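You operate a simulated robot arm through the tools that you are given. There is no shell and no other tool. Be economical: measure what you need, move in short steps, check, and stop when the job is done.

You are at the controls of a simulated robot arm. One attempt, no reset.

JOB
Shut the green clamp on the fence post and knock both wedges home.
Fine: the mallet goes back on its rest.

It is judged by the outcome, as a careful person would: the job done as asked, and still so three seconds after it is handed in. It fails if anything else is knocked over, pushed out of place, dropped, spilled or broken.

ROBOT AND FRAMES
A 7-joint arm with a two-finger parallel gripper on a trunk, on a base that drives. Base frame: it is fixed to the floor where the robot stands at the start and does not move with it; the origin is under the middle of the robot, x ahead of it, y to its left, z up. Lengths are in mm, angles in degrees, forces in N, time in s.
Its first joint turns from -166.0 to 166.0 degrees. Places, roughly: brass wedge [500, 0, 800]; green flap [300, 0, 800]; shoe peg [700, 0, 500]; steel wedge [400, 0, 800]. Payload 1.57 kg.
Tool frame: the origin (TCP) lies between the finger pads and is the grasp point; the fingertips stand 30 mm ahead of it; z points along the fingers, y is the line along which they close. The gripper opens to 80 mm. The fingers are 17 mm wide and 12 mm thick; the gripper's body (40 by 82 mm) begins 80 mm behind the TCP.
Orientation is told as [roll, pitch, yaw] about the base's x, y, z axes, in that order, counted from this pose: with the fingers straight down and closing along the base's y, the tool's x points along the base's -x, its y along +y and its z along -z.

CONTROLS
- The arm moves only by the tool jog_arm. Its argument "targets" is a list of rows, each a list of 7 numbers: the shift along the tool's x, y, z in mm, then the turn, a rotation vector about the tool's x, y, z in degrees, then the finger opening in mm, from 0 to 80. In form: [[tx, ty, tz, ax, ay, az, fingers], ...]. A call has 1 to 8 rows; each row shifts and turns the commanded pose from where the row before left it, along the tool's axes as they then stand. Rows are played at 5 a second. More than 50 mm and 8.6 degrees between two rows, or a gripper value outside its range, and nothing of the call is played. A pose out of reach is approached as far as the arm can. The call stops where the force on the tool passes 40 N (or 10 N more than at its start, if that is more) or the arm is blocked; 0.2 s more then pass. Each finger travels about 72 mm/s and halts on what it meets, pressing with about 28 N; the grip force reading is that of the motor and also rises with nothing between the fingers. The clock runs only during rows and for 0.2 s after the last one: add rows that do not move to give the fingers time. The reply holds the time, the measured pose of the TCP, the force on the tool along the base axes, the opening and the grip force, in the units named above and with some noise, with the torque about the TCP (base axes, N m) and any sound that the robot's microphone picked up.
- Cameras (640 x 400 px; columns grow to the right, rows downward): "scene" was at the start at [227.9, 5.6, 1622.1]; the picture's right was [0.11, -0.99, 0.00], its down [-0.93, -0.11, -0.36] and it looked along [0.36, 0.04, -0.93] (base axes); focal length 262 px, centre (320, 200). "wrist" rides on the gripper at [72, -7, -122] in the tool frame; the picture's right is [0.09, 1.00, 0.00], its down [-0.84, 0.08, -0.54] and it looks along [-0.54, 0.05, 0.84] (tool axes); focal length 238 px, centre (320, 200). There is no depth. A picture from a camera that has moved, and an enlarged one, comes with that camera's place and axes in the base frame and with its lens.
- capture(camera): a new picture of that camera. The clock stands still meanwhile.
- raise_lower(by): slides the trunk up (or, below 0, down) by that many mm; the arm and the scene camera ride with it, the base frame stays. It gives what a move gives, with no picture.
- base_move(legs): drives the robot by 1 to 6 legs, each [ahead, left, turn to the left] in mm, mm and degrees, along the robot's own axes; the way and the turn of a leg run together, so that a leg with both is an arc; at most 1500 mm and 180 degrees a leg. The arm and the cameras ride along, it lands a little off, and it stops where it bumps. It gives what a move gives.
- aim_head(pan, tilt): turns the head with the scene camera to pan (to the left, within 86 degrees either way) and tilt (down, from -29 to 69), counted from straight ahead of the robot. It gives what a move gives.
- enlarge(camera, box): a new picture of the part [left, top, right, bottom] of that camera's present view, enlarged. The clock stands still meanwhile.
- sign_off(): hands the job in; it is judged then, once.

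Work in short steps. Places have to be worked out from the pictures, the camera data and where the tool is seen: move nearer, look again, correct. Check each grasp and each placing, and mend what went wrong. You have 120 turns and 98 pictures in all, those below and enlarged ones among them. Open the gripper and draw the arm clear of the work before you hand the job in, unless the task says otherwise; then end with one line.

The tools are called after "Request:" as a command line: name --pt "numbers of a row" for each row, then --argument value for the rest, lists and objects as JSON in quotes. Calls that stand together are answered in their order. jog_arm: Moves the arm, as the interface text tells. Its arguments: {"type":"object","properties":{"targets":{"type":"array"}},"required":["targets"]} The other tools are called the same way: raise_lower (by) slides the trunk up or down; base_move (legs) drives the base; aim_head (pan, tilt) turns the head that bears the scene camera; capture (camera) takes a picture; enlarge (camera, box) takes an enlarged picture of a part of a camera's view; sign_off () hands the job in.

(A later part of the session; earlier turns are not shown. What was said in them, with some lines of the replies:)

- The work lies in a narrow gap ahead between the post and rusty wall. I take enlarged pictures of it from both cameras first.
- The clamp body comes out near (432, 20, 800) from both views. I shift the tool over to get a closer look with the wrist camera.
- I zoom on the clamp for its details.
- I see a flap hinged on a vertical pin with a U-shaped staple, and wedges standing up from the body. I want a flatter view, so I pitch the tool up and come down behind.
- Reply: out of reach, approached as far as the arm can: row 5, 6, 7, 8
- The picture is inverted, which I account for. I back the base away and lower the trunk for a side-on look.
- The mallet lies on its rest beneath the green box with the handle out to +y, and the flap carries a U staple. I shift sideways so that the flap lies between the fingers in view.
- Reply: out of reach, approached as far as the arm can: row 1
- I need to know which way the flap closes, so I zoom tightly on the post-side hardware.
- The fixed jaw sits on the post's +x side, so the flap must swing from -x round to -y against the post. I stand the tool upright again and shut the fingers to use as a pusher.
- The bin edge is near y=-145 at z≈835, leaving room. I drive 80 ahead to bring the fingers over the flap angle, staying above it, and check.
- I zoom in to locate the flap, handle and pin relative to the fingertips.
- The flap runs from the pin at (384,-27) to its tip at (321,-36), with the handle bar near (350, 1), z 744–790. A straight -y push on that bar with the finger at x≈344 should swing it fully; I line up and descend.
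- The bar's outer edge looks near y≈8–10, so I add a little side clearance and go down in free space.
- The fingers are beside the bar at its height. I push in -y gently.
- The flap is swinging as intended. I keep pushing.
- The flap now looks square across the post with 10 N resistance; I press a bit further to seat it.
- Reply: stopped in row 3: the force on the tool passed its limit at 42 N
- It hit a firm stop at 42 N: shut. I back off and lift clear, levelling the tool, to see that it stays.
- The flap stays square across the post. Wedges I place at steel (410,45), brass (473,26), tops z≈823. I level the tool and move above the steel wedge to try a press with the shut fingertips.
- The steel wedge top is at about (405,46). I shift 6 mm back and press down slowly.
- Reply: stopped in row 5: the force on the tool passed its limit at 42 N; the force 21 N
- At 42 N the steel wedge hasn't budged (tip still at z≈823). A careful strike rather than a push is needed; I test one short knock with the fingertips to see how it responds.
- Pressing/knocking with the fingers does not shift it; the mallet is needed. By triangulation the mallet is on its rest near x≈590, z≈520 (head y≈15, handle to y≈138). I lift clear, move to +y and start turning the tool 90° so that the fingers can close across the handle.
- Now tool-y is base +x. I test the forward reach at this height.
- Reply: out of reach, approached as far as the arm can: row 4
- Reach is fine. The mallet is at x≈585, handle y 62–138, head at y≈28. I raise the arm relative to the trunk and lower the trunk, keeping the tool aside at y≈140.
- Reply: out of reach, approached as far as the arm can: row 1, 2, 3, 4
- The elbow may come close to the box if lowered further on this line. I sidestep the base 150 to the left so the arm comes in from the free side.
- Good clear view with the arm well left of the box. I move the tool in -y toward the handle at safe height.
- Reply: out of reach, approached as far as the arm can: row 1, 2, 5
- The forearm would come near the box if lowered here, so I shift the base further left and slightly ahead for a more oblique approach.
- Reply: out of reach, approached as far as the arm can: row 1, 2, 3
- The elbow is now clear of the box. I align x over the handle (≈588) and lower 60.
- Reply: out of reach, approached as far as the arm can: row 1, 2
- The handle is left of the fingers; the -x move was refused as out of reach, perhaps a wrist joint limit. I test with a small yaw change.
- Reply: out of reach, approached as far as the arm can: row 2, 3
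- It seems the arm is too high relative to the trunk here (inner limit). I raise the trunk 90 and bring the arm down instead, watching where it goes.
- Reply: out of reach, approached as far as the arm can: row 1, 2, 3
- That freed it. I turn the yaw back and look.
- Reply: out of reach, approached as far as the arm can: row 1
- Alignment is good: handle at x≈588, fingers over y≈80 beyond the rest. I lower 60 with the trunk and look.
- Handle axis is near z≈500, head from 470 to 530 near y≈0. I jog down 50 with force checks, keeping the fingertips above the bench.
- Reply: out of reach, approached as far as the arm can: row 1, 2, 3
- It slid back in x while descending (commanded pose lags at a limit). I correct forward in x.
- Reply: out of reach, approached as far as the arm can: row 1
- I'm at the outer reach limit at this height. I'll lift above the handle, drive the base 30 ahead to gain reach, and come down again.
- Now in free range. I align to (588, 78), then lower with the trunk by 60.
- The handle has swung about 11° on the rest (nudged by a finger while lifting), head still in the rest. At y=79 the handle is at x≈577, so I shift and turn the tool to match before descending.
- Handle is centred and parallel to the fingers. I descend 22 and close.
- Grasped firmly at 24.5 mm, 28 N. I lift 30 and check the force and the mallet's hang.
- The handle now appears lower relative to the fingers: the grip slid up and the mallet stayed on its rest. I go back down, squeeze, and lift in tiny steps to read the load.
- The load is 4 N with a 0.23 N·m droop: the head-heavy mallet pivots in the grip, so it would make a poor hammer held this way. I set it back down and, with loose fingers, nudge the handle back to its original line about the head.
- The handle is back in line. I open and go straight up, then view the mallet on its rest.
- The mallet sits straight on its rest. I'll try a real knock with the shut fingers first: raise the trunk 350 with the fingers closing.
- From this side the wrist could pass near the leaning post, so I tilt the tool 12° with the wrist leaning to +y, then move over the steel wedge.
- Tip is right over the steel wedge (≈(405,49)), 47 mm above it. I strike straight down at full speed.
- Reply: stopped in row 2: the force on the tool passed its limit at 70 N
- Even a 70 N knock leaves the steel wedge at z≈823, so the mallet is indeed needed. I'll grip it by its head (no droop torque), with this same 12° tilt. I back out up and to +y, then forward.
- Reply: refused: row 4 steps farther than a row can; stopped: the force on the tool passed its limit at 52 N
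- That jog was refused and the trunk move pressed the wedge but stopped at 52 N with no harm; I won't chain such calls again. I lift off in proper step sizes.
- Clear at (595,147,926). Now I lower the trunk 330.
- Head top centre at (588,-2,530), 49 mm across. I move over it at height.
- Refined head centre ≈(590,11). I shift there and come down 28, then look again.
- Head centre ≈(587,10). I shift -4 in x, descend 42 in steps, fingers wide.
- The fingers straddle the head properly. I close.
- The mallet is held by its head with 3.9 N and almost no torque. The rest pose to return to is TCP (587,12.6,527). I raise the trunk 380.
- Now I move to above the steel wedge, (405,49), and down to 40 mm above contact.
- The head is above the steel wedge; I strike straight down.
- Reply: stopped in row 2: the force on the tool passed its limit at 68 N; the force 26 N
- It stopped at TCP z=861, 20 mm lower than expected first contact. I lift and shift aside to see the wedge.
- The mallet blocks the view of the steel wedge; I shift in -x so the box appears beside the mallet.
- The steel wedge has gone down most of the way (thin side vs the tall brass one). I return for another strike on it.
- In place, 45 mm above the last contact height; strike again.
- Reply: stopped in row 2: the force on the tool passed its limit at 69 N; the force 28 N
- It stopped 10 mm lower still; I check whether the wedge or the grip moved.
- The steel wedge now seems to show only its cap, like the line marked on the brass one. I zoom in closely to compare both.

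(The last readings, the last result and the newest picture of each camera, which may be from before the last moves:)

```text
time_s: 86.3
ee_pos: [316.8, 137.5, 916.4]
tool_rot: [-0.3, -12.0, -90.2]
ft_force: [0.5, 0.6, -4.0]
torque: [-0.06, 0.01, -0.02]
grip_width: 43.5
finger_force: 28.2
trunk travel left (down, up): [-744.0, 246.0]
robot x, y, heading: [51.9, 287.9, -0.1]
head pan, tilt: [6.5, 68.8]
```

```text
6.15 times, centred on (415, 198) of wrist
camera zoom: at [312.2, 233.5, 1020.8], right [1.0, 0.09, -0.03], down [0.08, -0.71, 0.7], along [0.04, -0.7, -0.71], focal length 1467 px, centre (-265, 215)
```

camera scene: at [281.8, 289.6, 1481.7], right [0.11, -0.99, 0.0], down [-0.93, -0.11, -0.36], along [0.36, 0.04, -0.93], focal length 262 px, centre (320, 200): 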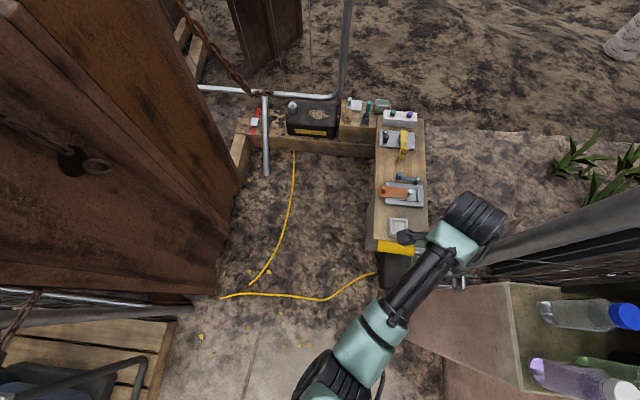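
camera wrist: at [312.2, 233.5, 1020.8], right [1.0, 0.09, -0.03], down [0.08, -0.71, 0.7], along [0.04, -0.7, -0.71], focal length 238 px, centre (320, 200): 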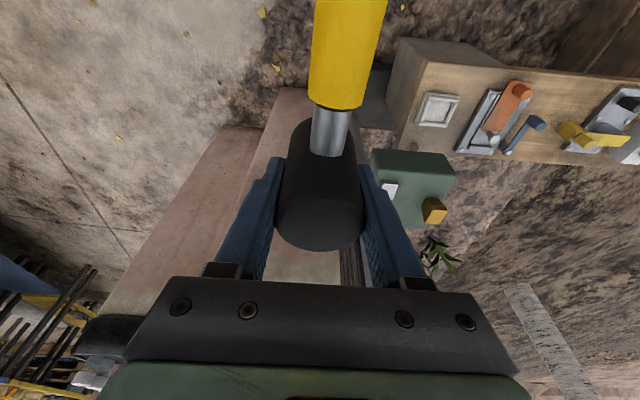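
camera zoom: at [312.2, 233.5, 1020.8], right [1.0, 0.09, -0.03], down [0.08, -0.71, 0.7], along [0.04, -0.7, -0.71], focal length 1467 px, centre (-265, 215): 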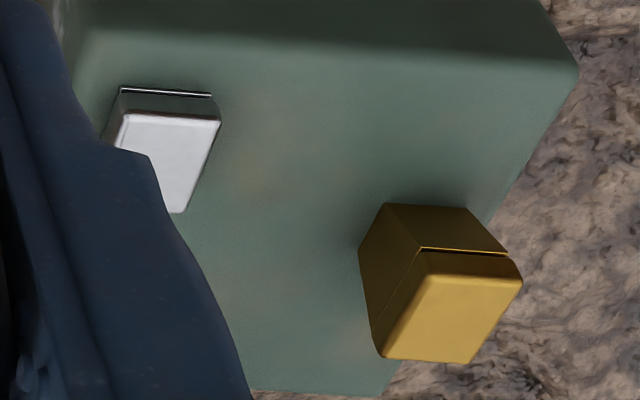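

The steel wedge is home: its scribed line sits at the box surface. Brass top is at (468,27). I move above it from the +y side.

Request:
jog_arm --pt "0 48 0 0 0 0 0" --pt "0 48 0 0 0 0 0" --pt "0 48 0 0 0 0 0" --pt "0 7 0 0 0 0 0" --pt "-40 0 8.5 0 0 0 0" --pt "-40 0 8.5 0 0 0 0" --pt "-27 0 5.7 0 0 0 0" --pt "0 0 0 0 0 0 0"

Request:
capture --camera "scene"

Request:
capture --camera "wrist"

```text
time_s: 88.1
ee_pos: [466.6, 28.8, 916.4]
tool_rot: [-0.5, -12.0, -90.3]
ft_force: [0.4, 0.3, -4.0]
torque: [-0.03, 0.0, 0.01]
grip_width: 43.7
finger_force: 28.7
trunk travel left (down, up): [-744.0, 246.0]
robot x, y, heading: [51.4, 284.4, 0.2]
head pan, tilt: [6.5, 68.8]
```

```text
27 pictures are left
camera scene: at [281.6, 290.1, 1481.7], right [0.11, -0.99, 0.0], down [-0.93, -0.11, -0.36], along [0.36, 0.04, -0.93], focal length 262 px, centre (320, 200)
```

scene: 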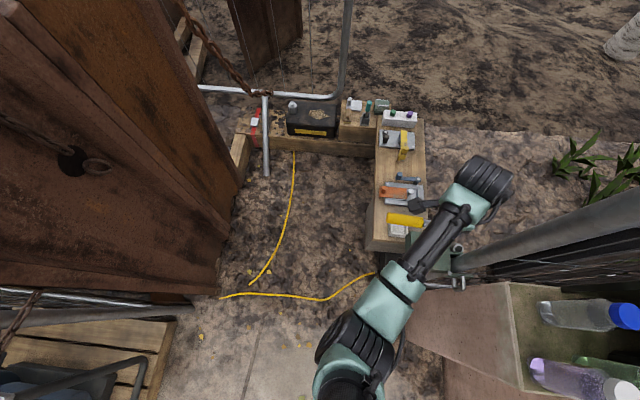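

```text
26 pictures are left
camera wrist: at [463.7, 124.0, 1020.2], right [1.0, 0.09, -0.03], down [0.08, -0.71, 0.7], along [0.04, -0.7, -0.71], focal length 238 px, centre (320, 200)
```

wrist: 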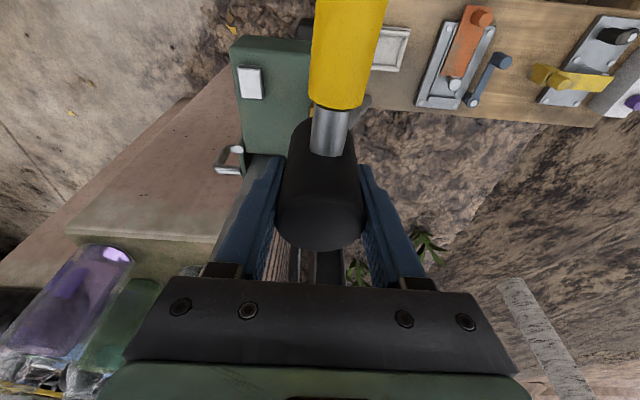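

Aligned over the brass wedge with clearance to the post. Strike.

Request:
jog_arm --pt "8.3 1 39.1 0 0 0 0" --pt "6.2 0 29.3 0 0 0 0"

```text
time_s: 88.8
ee_pos: [469.1, 28.1, 860.1]
tool_rot: [-0.6, -12.3, -90.4]
ft_force: [-20.2, 15.3, 26.9]
torque: [0.21, 0.58, -0.16]
grip_width: 43.7
finger_force: 28.1
trunk travel left (down, up): [-744.0, 246.0]
robot x, y, heading: [55.0, 284.2, 0.0]
head pan, tilt: [6.5, 68.8]
stopped in row 2: the force on the tool passed its limit at 67 N (the readings are from after the stop); the commanded pose is now the measured one
```

Stopped at 860, likely partly driven. I lift 50 and strike once more before inspecting.

Request:
jog_arm --pt "-8.3 0 -39 0 0.3 0.3 0" --pt "-2.5 0 -12 0 0 0 0" --pt "0 0 0 0 0 0 0" --pt "8.3 0 39.1 0 0 0 0" --pt "6.2 0 29.3 0 0 0 0"

```text
time_s: 90.0
ee_pos: [472.3, 24.5, 848.7]
tool_rot: [0.9, -12.8, -90.8]
ft_force: [-8.4, 1.7, 40.2]
torque: [0.26, 0.9, 0.24]
grip_width: 44.0
finger_force: 28.6
trunk travel left (down, up): [-744.0, 246.0]
robot x, y, heading: [50.8, 287.2, 0.1]
head pan, tilt: [6.5, 68.8]
```

Now at 848.7. I lift, back to +y and sideways to inspect.

Request:
jog_arm --pt "-8.3 0 -39 0 0.8 0.8 0" --pt "-6 0 -28 0 0 0 0" --pt "45 0 -9.5 0 0 0 0" --pt "45 0 -9.5 0 0 0 0" --pt "0 -48 0 0 0 0 0" --pt "0 -48 0 0 0 0 0" --pt "0 -48 0 0 0 0 0" --pt "0 -11 0 0 0 0 0"

Request:
capture --camera "wrist"

Request:
enlarge --camera "wrist" --box '[375, 165, 455, 230]'

```text
time_s: 91.8
ee_pos: [319.5, 121.8, 908.6]
tool_rot: [0.1, -11.3, -91.4]
ft_force: [0.6, 0.1, -4.9]
torque: [-0.05, -0.05, 0.0]
grip_width: 43.4
finger_force: 28.2
trunk travel left (down, up): [-744.0, 246.0]
robot x, y, heading: [48.9, 283.8, -0.0]
head pan, tilt: [6.5, 68.8]
```

```text
25 pictures are left
camera wrist: at [316.0, 216.9, 1013.3], right [1.0, 0.07, -0.02], down [0.06, -0.72, 0.7], along [0.03, -0.69, -0.72], focal length 238 px, centre (320, 200)
```

wrist: 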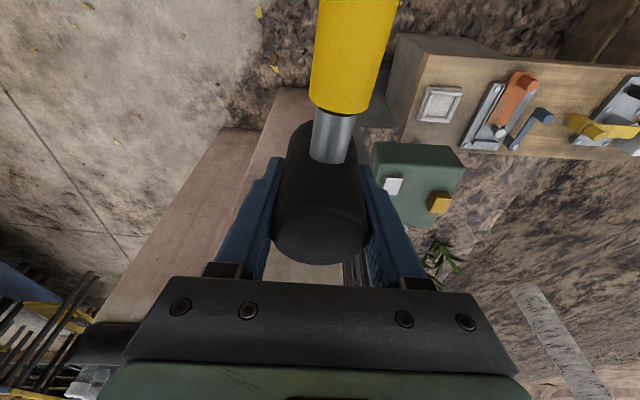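

```text
6.15 times, centred on (415, 198) of wrist
camera zoom: at [316.0, 216.9, 1013.3], right [1.0, 0.07, -0.02], down [0.06, -0.72, 0.7], along [0.03, -0.69, -0.72], focal length 1467 px, centre (-265, 215)
```

zoom: 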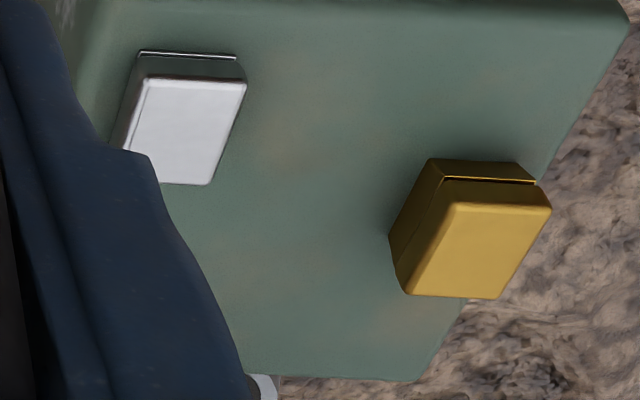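

Brass has gone more than halfway; a few mm remain below its line. The mallet slipped ~16 mm in the grip but still protrudes. I go back for another strike.

Request:
jog_arm --pt "0 48 0 0 -0.6 -0.6 0" --pt "0 48 0 0 0 -0.5 0" --pt "0 48 0 0 0 0 0" --pt "0 5 0 0 0 0 0" --pt "-46 0 9.7 0 0 0 0" --pt "-45 0 9.5 0 0 0 0" --pt "0 0 0 0 0 0 0"

```text
time_s: 93.4
ee_pos: [467.8, 25.9, 910.8]
tool_rot: [-0.2, -11.9, -90.2]
ft_force: [-0.8, -0.3, -4.3]
torque: [-0.06, -0.03, 0.02]
grip_width: 43.5
finger_force: 27.8
trunk travel left (down, up): [-744.0, 246.0]
robot x, y, heading: [54.5, 282.8, -0.0]
head pan, tilt: [6.5, 68.8]
```

Positioned; strike.

Request:
jog_arm --pt "9 0 42 0 0 0 0" --pt "6.6 0 31 0 0 0 0"

```text
time_s: 94.0
ee_pos: [468.4, 26.8, 841.7]
tool_rot: [0.5, -12.4, -90.4]
ft_force: [-5.0, 5.8, 29.6]
torque: [0.21, 0.56, -0.02]
grip_width: 43.7
finger_force: 28.1
trunk travel left (down, up): [-744.0, 246.0]
robot x, y, heading: [51.7, 282.8, -0.0]
head pan, tilt: [6.5, 68.8]
```

Now at 841.7. I lift and inspect again.

Request:
jog_arm --pt "-8.3 0 -39 0 0.3 0.2 0" --pt "-7 0 -32 0 0 0 0" --pt "45 0 -9.5 0 0 0 0" --pt "45 0 -9.5 0 0 0 0" --pt "0 -48 0 0 0 0 0" --pt "0 -48 0 0 0 0 0" --pt "0 -48 0 0 0 0 0" --pt "0 -8 0 0 0 0 0"

Request:
capture --camera "wrist"

Request:
enlarge --camera "wrist" --box '[375, 165, 455, 230]'

```text
time_s: 95.8
ee_pos: [318.0, 121.1, 908.3]
tool_rot: [-0.3, -11.7, -90.6]
ft_force: [-0.2, 0.1, -4.3]
torque: [-0.06, 0.03, 0.01]
grip_width: 43.8
finger_force: 28.2
trunk travel left (down, up): [-744.0, 246.0]
robot x, y, heading: [51.5, 284.4, -0.2]
head pan, tilt: [6.5, 68.8]
```

```text
23 pictures are left
camera wrist: at [313.5, 216.5, 1013.5], right [1.0, 0.08, -0.02], down [0.07, -0.71, 0.7], along [0.04, -0.7, -0.71], focal length 238 px, centre (320, 200)
```

wrist: 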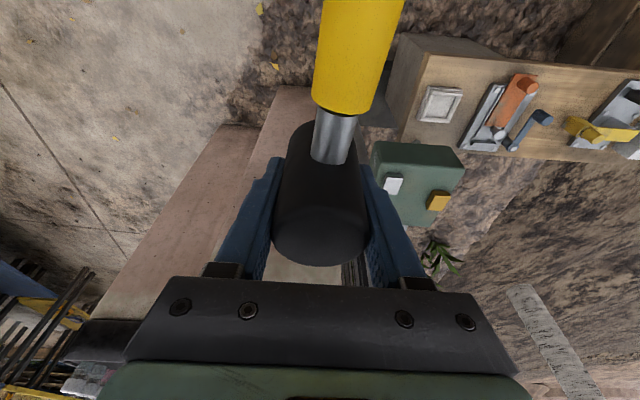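

```text
6.15 times, centred on (415, 198) of wrist
camera zoom: at [313.5, 216.5, 1013.5], right [1.0, 0.08, -0.02], down [0.07, -0.71, 0.7], along [0.04, -0.7, -0.71], focal length 1467 px, centre (-265, 215)
```

zoom: 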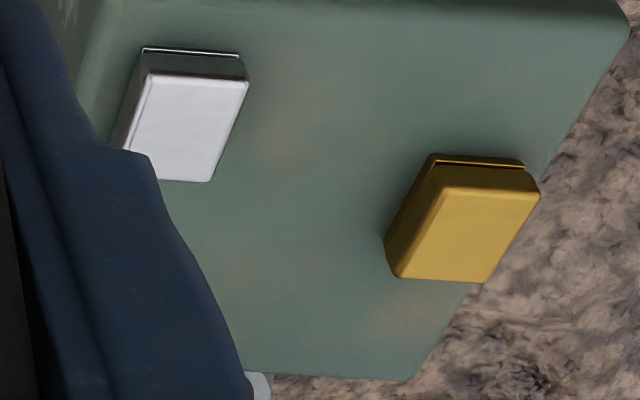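

Brass is almost there, ~1–2 mm of line still showing. One more strike on it.

Request:
jog_arm --pt "0 48 0 0 -0.2 -0.5 0" --pt "0 48 0 0 0 0 0" --pt "0 48 0 0 0 0 0" --pt "0 6 0 0 0 0 0" --pt "-46 0 9.7 0 0 0 0" --pt "-45 0 9.5 0 0 0 0" --pt "0 0 0 0 0 0 0"

```text
time_s: 97.4
ee_pos: [469.2, 25.8, 908.7]
tool_rot: [-0.3, -11.8, -89.9]
ft_force: [0.3, 0.0, -4.5]
torque: [-0.05, -0.02, 0.0]
grip_width: 43.6
finger_force: 27.5
trunk travel left (down, up): [-744.0, 246.0]
robot x, y, heading: [51.2, 284.4, 0.1]
head pan, tilt: [6.5, 68.8]
```

Strike with a slightly lower end point.

Request:
jog_arm --pt "9 -1 42.5 0 0 0 0" --pt "6.5 0 31 0 0 0 0"

```text
time_s: 98.0
ee_pos: [468.1, 26.3, 838.7]
tool_rot: [0.6, -12.3, -90.1]
ft_force: [-4.7, 4.0, 31.3]
torque: [0.41, 0.53, 0.04]
grip_width: 43.5
finger_force: 28.1
trunk travel left (down, up): [-744.0, 246.0]
robot x, y, heading: [51.8, 282.4, 0.2]
head pan, tilt: [6.5, 68.8]
```

3 mm lower. I lift, go to the steel wedge (405,46) and give it one more tap too.

Request:
jog_arm --pt "-8.3 0 -39 0 0.3 0.1 0" --pt "-6.2 0 -29.5 0 0 0 0" --pt "20 -32 -4.2 0 0 0 0" --pt "0 -32 0 0 0 0 0" --pt "0 0 0 0 0 0 0" --pt "9 0 42.5 0 0 0 0" --pt "6.2 0 29 0 0 0 0"

```text
time_s: 99.6
ee_pos: [400.9, 46.3, 836.1]
tool_rot: [-0.3, -11.8, -90.2]
ft_force: [-13.2, 9.8, 22.1]
torque: [0.21, 0.01, 0.12]
grip_width: 43.6
finger_force: 27.5
trunk travel left (down, up): [-744.0, 246.0]
robot x, y, heading: [53.9, 285.7, -0.0]
head pan, tilt: [6.5, 68.8]
stopped in row 7: the force on the tool passed its limit at 73 N (the readings are from after the stop); the commanded pose is now the measured one
```

The steel wedge was hit hard against a firm stop. I lift and inspect both.

Request:
jog_arm --pt "-8.3 0 -39 0 0 0 0" --pt "-7.5 0 -35 0 0 0 0" --pt "40 -28 -8.5 0 0 0 0" --pt "40 -28 -8.5 0 0 0 0" --pt "0 -28 0 0 0 0 0" --pt "0 0 0 0 0 0 0"

Request:
capture --camera "wrist"

Request:
enlarge --camera "wrist" --box '[375, 165, 455, 230]'

```text
time_s: 101.0
ee_pos: [317.5, 129.9, 910.7]
tool_rot: [-0.2, -11.7, -90.2]
ft_force: [0.2, 0.5, -3.5]
torque: [-0.02, -0.01, 0.01]
grip_width: 43.3
finger_force: 27.5
trunk travel left (down, up): [-744.0, 246.0]
robot x, y, heading: [54.8, 283.7, -0.1]
head pan, tilt: [6.5, 68.8]
```

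```text
21 pictures are left
camera wrist: at [312.6, 225.5, 1014.6], right [1.0, 0.09, -0.02], down [0.08, -0.71, 0.7], along [0.04, -0.7, -0.71], focal length 238 px, centre (320, 200)
```

wrist: 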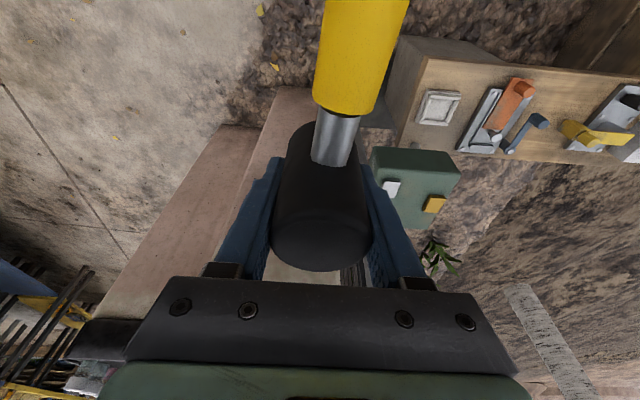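

```text
6.15 times, centred on (415, 198) of wrist
camera zoom: at [312.6, 225.5, 1014.6], right [1.0, 0.09, -0.02], down [0.08, -0.71, 0.7], along [0.04, -0.7, -0.71], focal length 1467 px, centre (-265, 215)
```

zoom: 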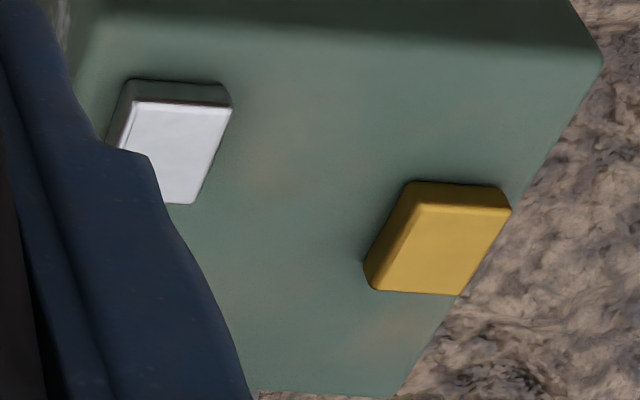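

Both wedges now sit with only their caps showing, lines gone: home. Now the mallet goes back. It has slipped about (2, 8, 24) mm in the grip, so the seat pose is TCP ≈(586, 5, 502). I travel back out on the +y side.

Request:
jog_arm --pt "0 48 0 0 0 0 0" --pt "0 48 0 0 0 0 0" --pt "0 48 0 0 0 0 0" --pt "0 48 0 0 0 0 0" --pt "0 48 0 0 0 0 0" --pt "0 29 0 0 0 0 0" --pt "-30 0 6.3 0 0 0 0" --pt "0 0 0 0 0 0 0"

```text
time_s: 102.8
ee_pos: [588.0, 94.5, 906.1]
tool_rot: [-0.1, -11.8, -90.2]
ft_force: [0.6, -0.3, -4.4]
torque: [-0.06, 0.0, 0.01]
grip_width: 43.6
finger_force: 27.7
trunk travel left (down, up): [-744.0, 246.0]
robot x, y, heading: [51.5, 280.1, -0.1]
head pan, tilt: [6.5, 68.8]
```

Request:
jog_arm --pt "-44 -2 9.3 0 0 0 0" --pt "-44 0 9.3 0 0 0 0" --pt "0 0 0 0 0 0 0"

Request:
capture --camera "wrist"

```text
time_s: 103.6
ee_pos: [583.7, 4.3, 905.7]
tool_rot: [-0.1, -11.9, -90.3]
ft_force: [-0.3, 0.1, -4.4]
torque: [-0.05, 0.02, 0.04]
grip_width: 43.6
finger_force: 28.0
trunk travel left (down, up): [-744.0, 246.0]
robot x, y, heading: [55.8, 283.7, -0.1]
head pan, tilt: [6.5, 68.8]
```

```text
19 pictures are left
camera wrist: at [578.6, 101.5, 1010.2], right [1.0, 0.09, -0.02], down [0.08, -0.71, 0.7], along [0.04, -0.7, -0.71], focal length 238 px, centre (320, 200)
```

wrist: 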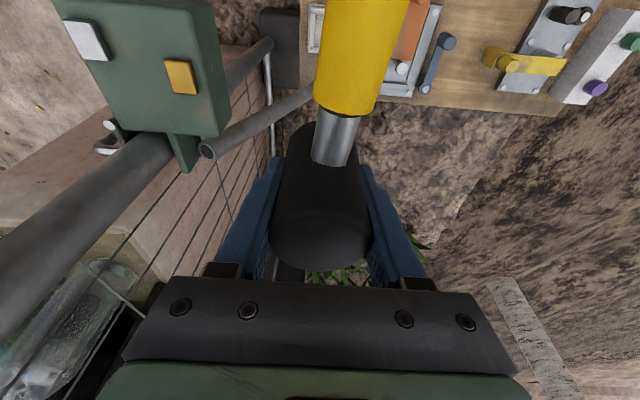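

I'm above the rest at (584,4,906); I lower the trunk 365, staying ~40 mm above seat height.

Request:
raise_lower --by -365

Request:
capture --camera "wrist"

Request:
enlarge --camera "scene" --box '[370, 120, 520, 240]'

```text
time_s: 107.2
ee_pos: [583.6, 4.5, 541.3]
tool_rot: [-0.2, -11.8, -90.2]
ft_force: [-0.7, 0.3, -4.3]
torque: [-0.04, 0.01, 0.0]
grip_width: 43.3
finger_force: 28.3
trunk travel left (down, up): [-379.0, 611.0]
robot x, y, heading: [48.3, 279.4, -0.2]
head pan, tilt: [6.5, 68.8]
```

```text
18 pictures are left
camera wrist: at [578.6, 101.4, 645.3], right [1.0, 0.09, -0.02], down [0.08, -0.71, 0.7], along [0.04, -0.7, -0.71], focal length 238 px, centre (320, 200)
```

wrist: 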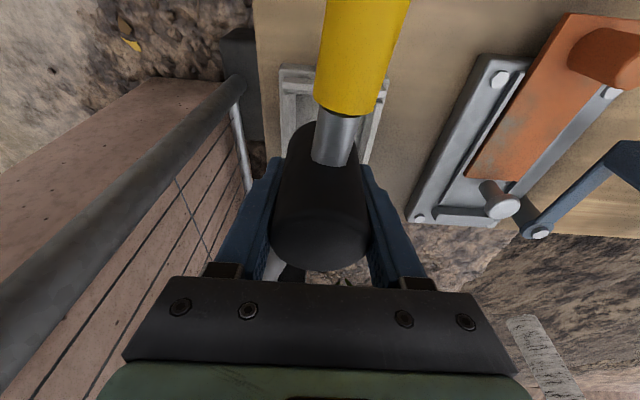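

```text
3.33 times, centred on (445, 180) of scene
camera zoom: at [281.5, 290.0, 1116.7], right [0.11, -0.99, 0.0], down [-0.93, -0.11, -0.36], along [0.36, 0.04, -0.93], focal length 874 px, centre (-97, 267)
```

zoom: 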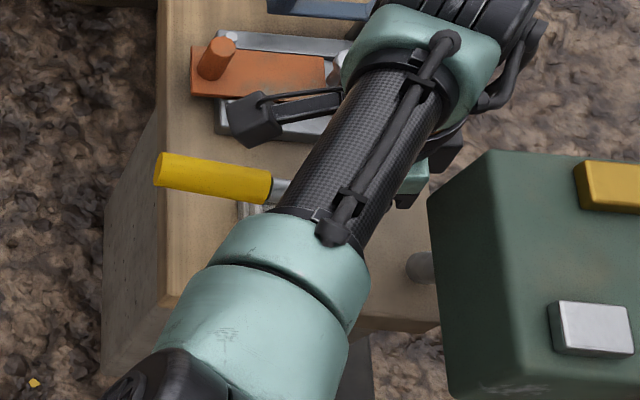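

Comparing with the original: the head should go +3 in x, and the handle has yawed about 6° in the grip. I correct both and descend most of the way.

Request:
jog_arm --pt "0 3 0 0 0 -6 0" --pt "2 0 9.8 0 0 0 0" --pt "2 0 9.8 0 0 0 0" --pt "1 0 4.9 0 0 0 0" --pt "0 0 0 0 0 0 0"

Request:
capture --camera "wrist"

```text
time_s: 108.3
ee_pos: [586.2, 5.0, 518.2]
tool_rot: [-1.3, -11.9, -84.1]
ft_force: [-8.7, 4.4, 10.8]
torque: [0.18, -0.21, 0.17]
grip_width: 43.4
finger_force: 27.7
trunk travel left (down, up): [-379.0, 611.0]
robot x, y, heading: [53.0, 282.5, 0.1]
head pan, tilt: [6.5, 68.8]
```

```text
16 pictures are left
camera wrist: at [573.5, 100.3, 622.9], right [0.98, 0.19, -0.04], down [0.16, -0.69, 0.7], along [0.1, -0.69, -0.71], focal length 238 px, centre (320, 200)
```

wrist: 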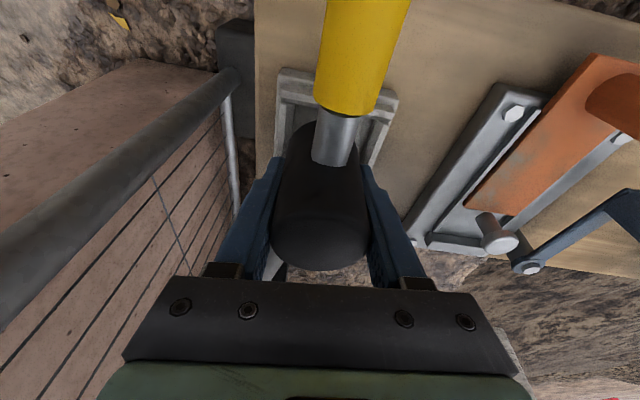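

The reaction wrench resolves to the right fingertip touching the tray's rim, (x+31, z−30) from the TCP, so the head itself is over the tray, about 15 mm above its seat. I ease the grip off very gradually so that the head slides down between the fingers.

Request:
jog_arm --pt "-0.4 0 -2 0 0 0 30" --pt "0 0 0 0 0 0 42" --pt "0 0 0 0 0 0 43" --pt "0 0 0 0 0 0 43.4" --pt "0 0 0 0 0 0 43.7" --pt "0 0 0 0 0 0 44" --pt "0 0 0 0 0 0 44.2"

Request:
capture --camera "wrist"

```text
time_s: 110.0
ee_pos: [586.4, 4.2, 518.7]
tool_rot: [-1.4, -11.7, -84.1]
ft_force: [-0.7, -1.0, 0.6]
torque: [0.01, -0.03, -0.03]
grip_width: 44.8
finger_force: 1.0
trunk travel left (down, up): [-379.0, 611.0]
robot x, y, heading: [55.2, 284.1, 0.0]
head pan, tilt: [6.5, 68.8]
```

```text
15 pictures are left
camera wrist: at [573.6, 99.7, 623.2], right [0.98, 0.19, -0.04], down [0.16, -0.7, 0.7], along [0.1, -0.69, -0.71], focal length 238 px, centre (320, 200)
```

wrist: 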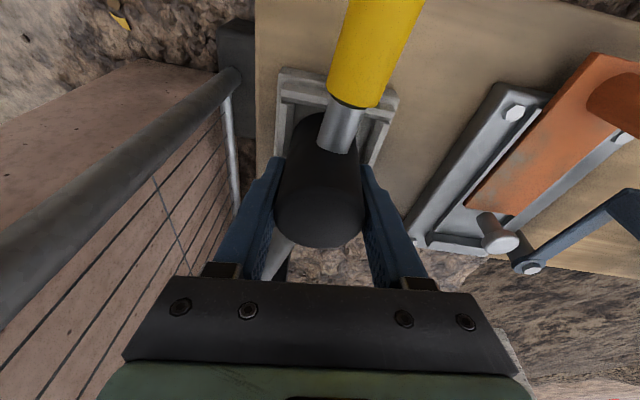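

The mallet slid down and its weight is off the tool. I open wide and rise straight along the tool, then look.

Request:
jog_arm --pt "0 0 0 0 0 0 50" --pt "0 0 0 0 0 0 60" --pt "0 0 0 0 0 0 74" --pt "0 0 -15 0 0 0 74" --pt "0 0 -30 0 0 0 74" --pt "0 0 -40 0 0 0 74" --pt "0 0 0 0 0 0 74"

Request:
capture --camera "wrist"

```text
time_s: 111.5
ee_pos: [587.2, 21.6, 602.5]
tool_rot: [-1.4, -11.8, -84.2]
ft_force: [0.2, -0.3, 0.8]
torque: [-0.02, 0.03, 0.02]
grip_width: 73.9
finger_force: 0.0
trunk travel left (down, up): [-379.0, 611.0]
robot x, y, heading: [50.6, 285.1, -0.2]
head pan, tilt: [6.5, 68.8]
```

```text
14 pictures are left
camera wrist: at [573.6, 117.4, 706.6], right [0.98, 0.19, -0.04], down [0.16, -0.7, 0.7], along [0.1, -0.69, -0.71], focal length 238 px, centre (320, 200)
```

wrist: 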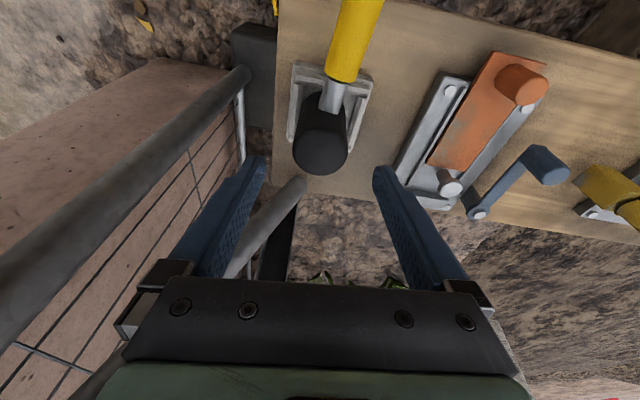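

I zoom on the mallet to see that the head is seated in the tray.

Request:
enlarge --camera "wrist" --box '[270, 20, 400, 190]'

```text
2.35 times, centred on (335, 105) of wrist
camera zoom: at [573.6, 117.4, 706.6], right [0.98, 0.19, -0.04], down [0.16, -0.7, 0.7], along [0.1, -0.69, -0.71], focal length 561 px, centre (285, 424)
```

zoom: 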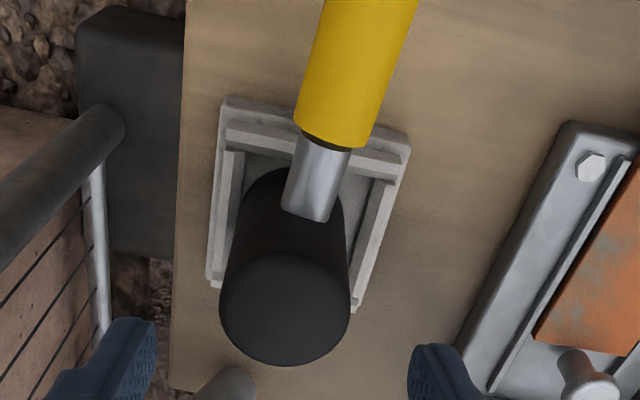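

The head is seated in the tray at its original height, handle parallel to the tray's sides. I raise the trunk and draw clear, then check the clamp.

Request:
raise_lower --by 350

Request:
jog_arm --pt "45 0 -9 0 0 0 74" --pt "45 0 -9 0 0 0 74" --pt "45 0 -9 0 0 0 74" --pt "0 -30 0 0 0 0 74" --pt "0 0 0 0 0 0 74"

Request:
capture --camera "wrist"

Request:
enlarge --camera "scene" --box '[350, 170, 510, 310]'

```text
time_s: 115.0
ee_pos: [585.9, 21.5, 951.1]
tool_rot: [-1.4, -11.8, -84.0]
ft_force: [-0.5, 0.2, -0.2]
torque: [0.0, -0.04, 0.01]
grip_width: 73.9
finger_force: 0.1
trunk travel left (down, up): [-729.0, 261.0]
robot x, y, heading: [56.3, 287.3, 0.2]
head pan, tilt: [6.5, 68.8]
```

```text
time_s: 116.2
ee_pos: [543.2, 155.4, 952.9]
tool_rot: [-1.5, -11.9, -84.1]
ft_force: [0.1, 0.6, -0.3]
torque: [0.0, 0.03, -0.01]
grip_width: 73.9
finger_force: 0.0
trunk travel left (down, up): [-729.0, 261.0]
robot x, y, heading: [55.2, 285.3, -0.3]
head pan, tilt: [6.5, 68.8]
```

```text
12 pictures are left
camera wrist: at [531.5, 251.1, 1057.0], right [0.98, 0.19, -0.04], down [0.16, -0.7, 0.7], along [0.1, -0.69, -0.71], focal length 238 px, centre (320, 200)
```

wrist: 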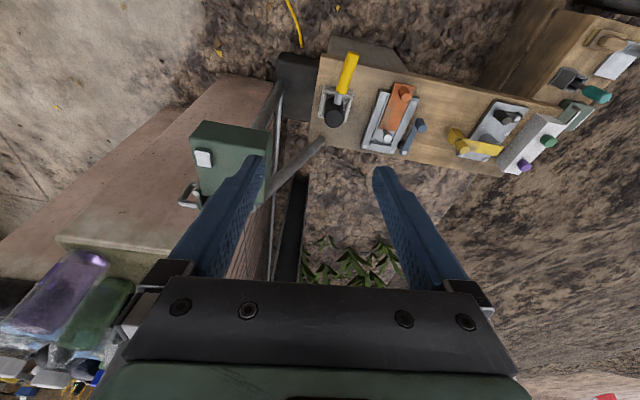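

```text
2.86 times, centred on (430, 240) of scene
camera zoom: at [281.7, 290.5, 1466.7], right [0.11, -0.99, 0.0], down [-0.93, -0.11, -0.36], along [0.36, 0.04, -0.93], focal length 750 px, centre (6, 86)
```

zoom: 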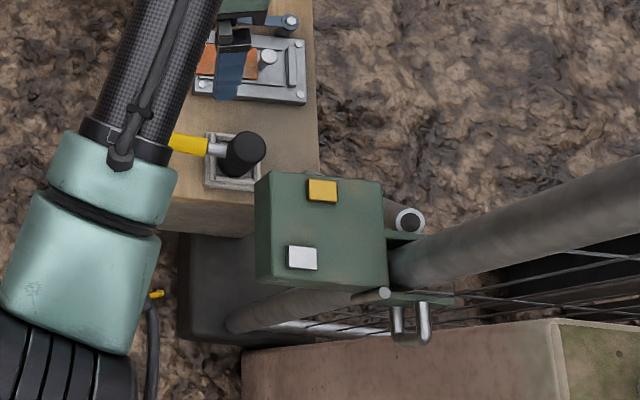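

All checks out: the flap is shut square against the post, both wedges are down to their caps, the mallet stands in its tray, and the arm is clear with the gripper open. I hand in.

Request:
sign_off

```text
The job is handed in.
```

The green clamp is shut on the fence post, both wedges are driven in until only their caps show, and the mallet is back on its rest.
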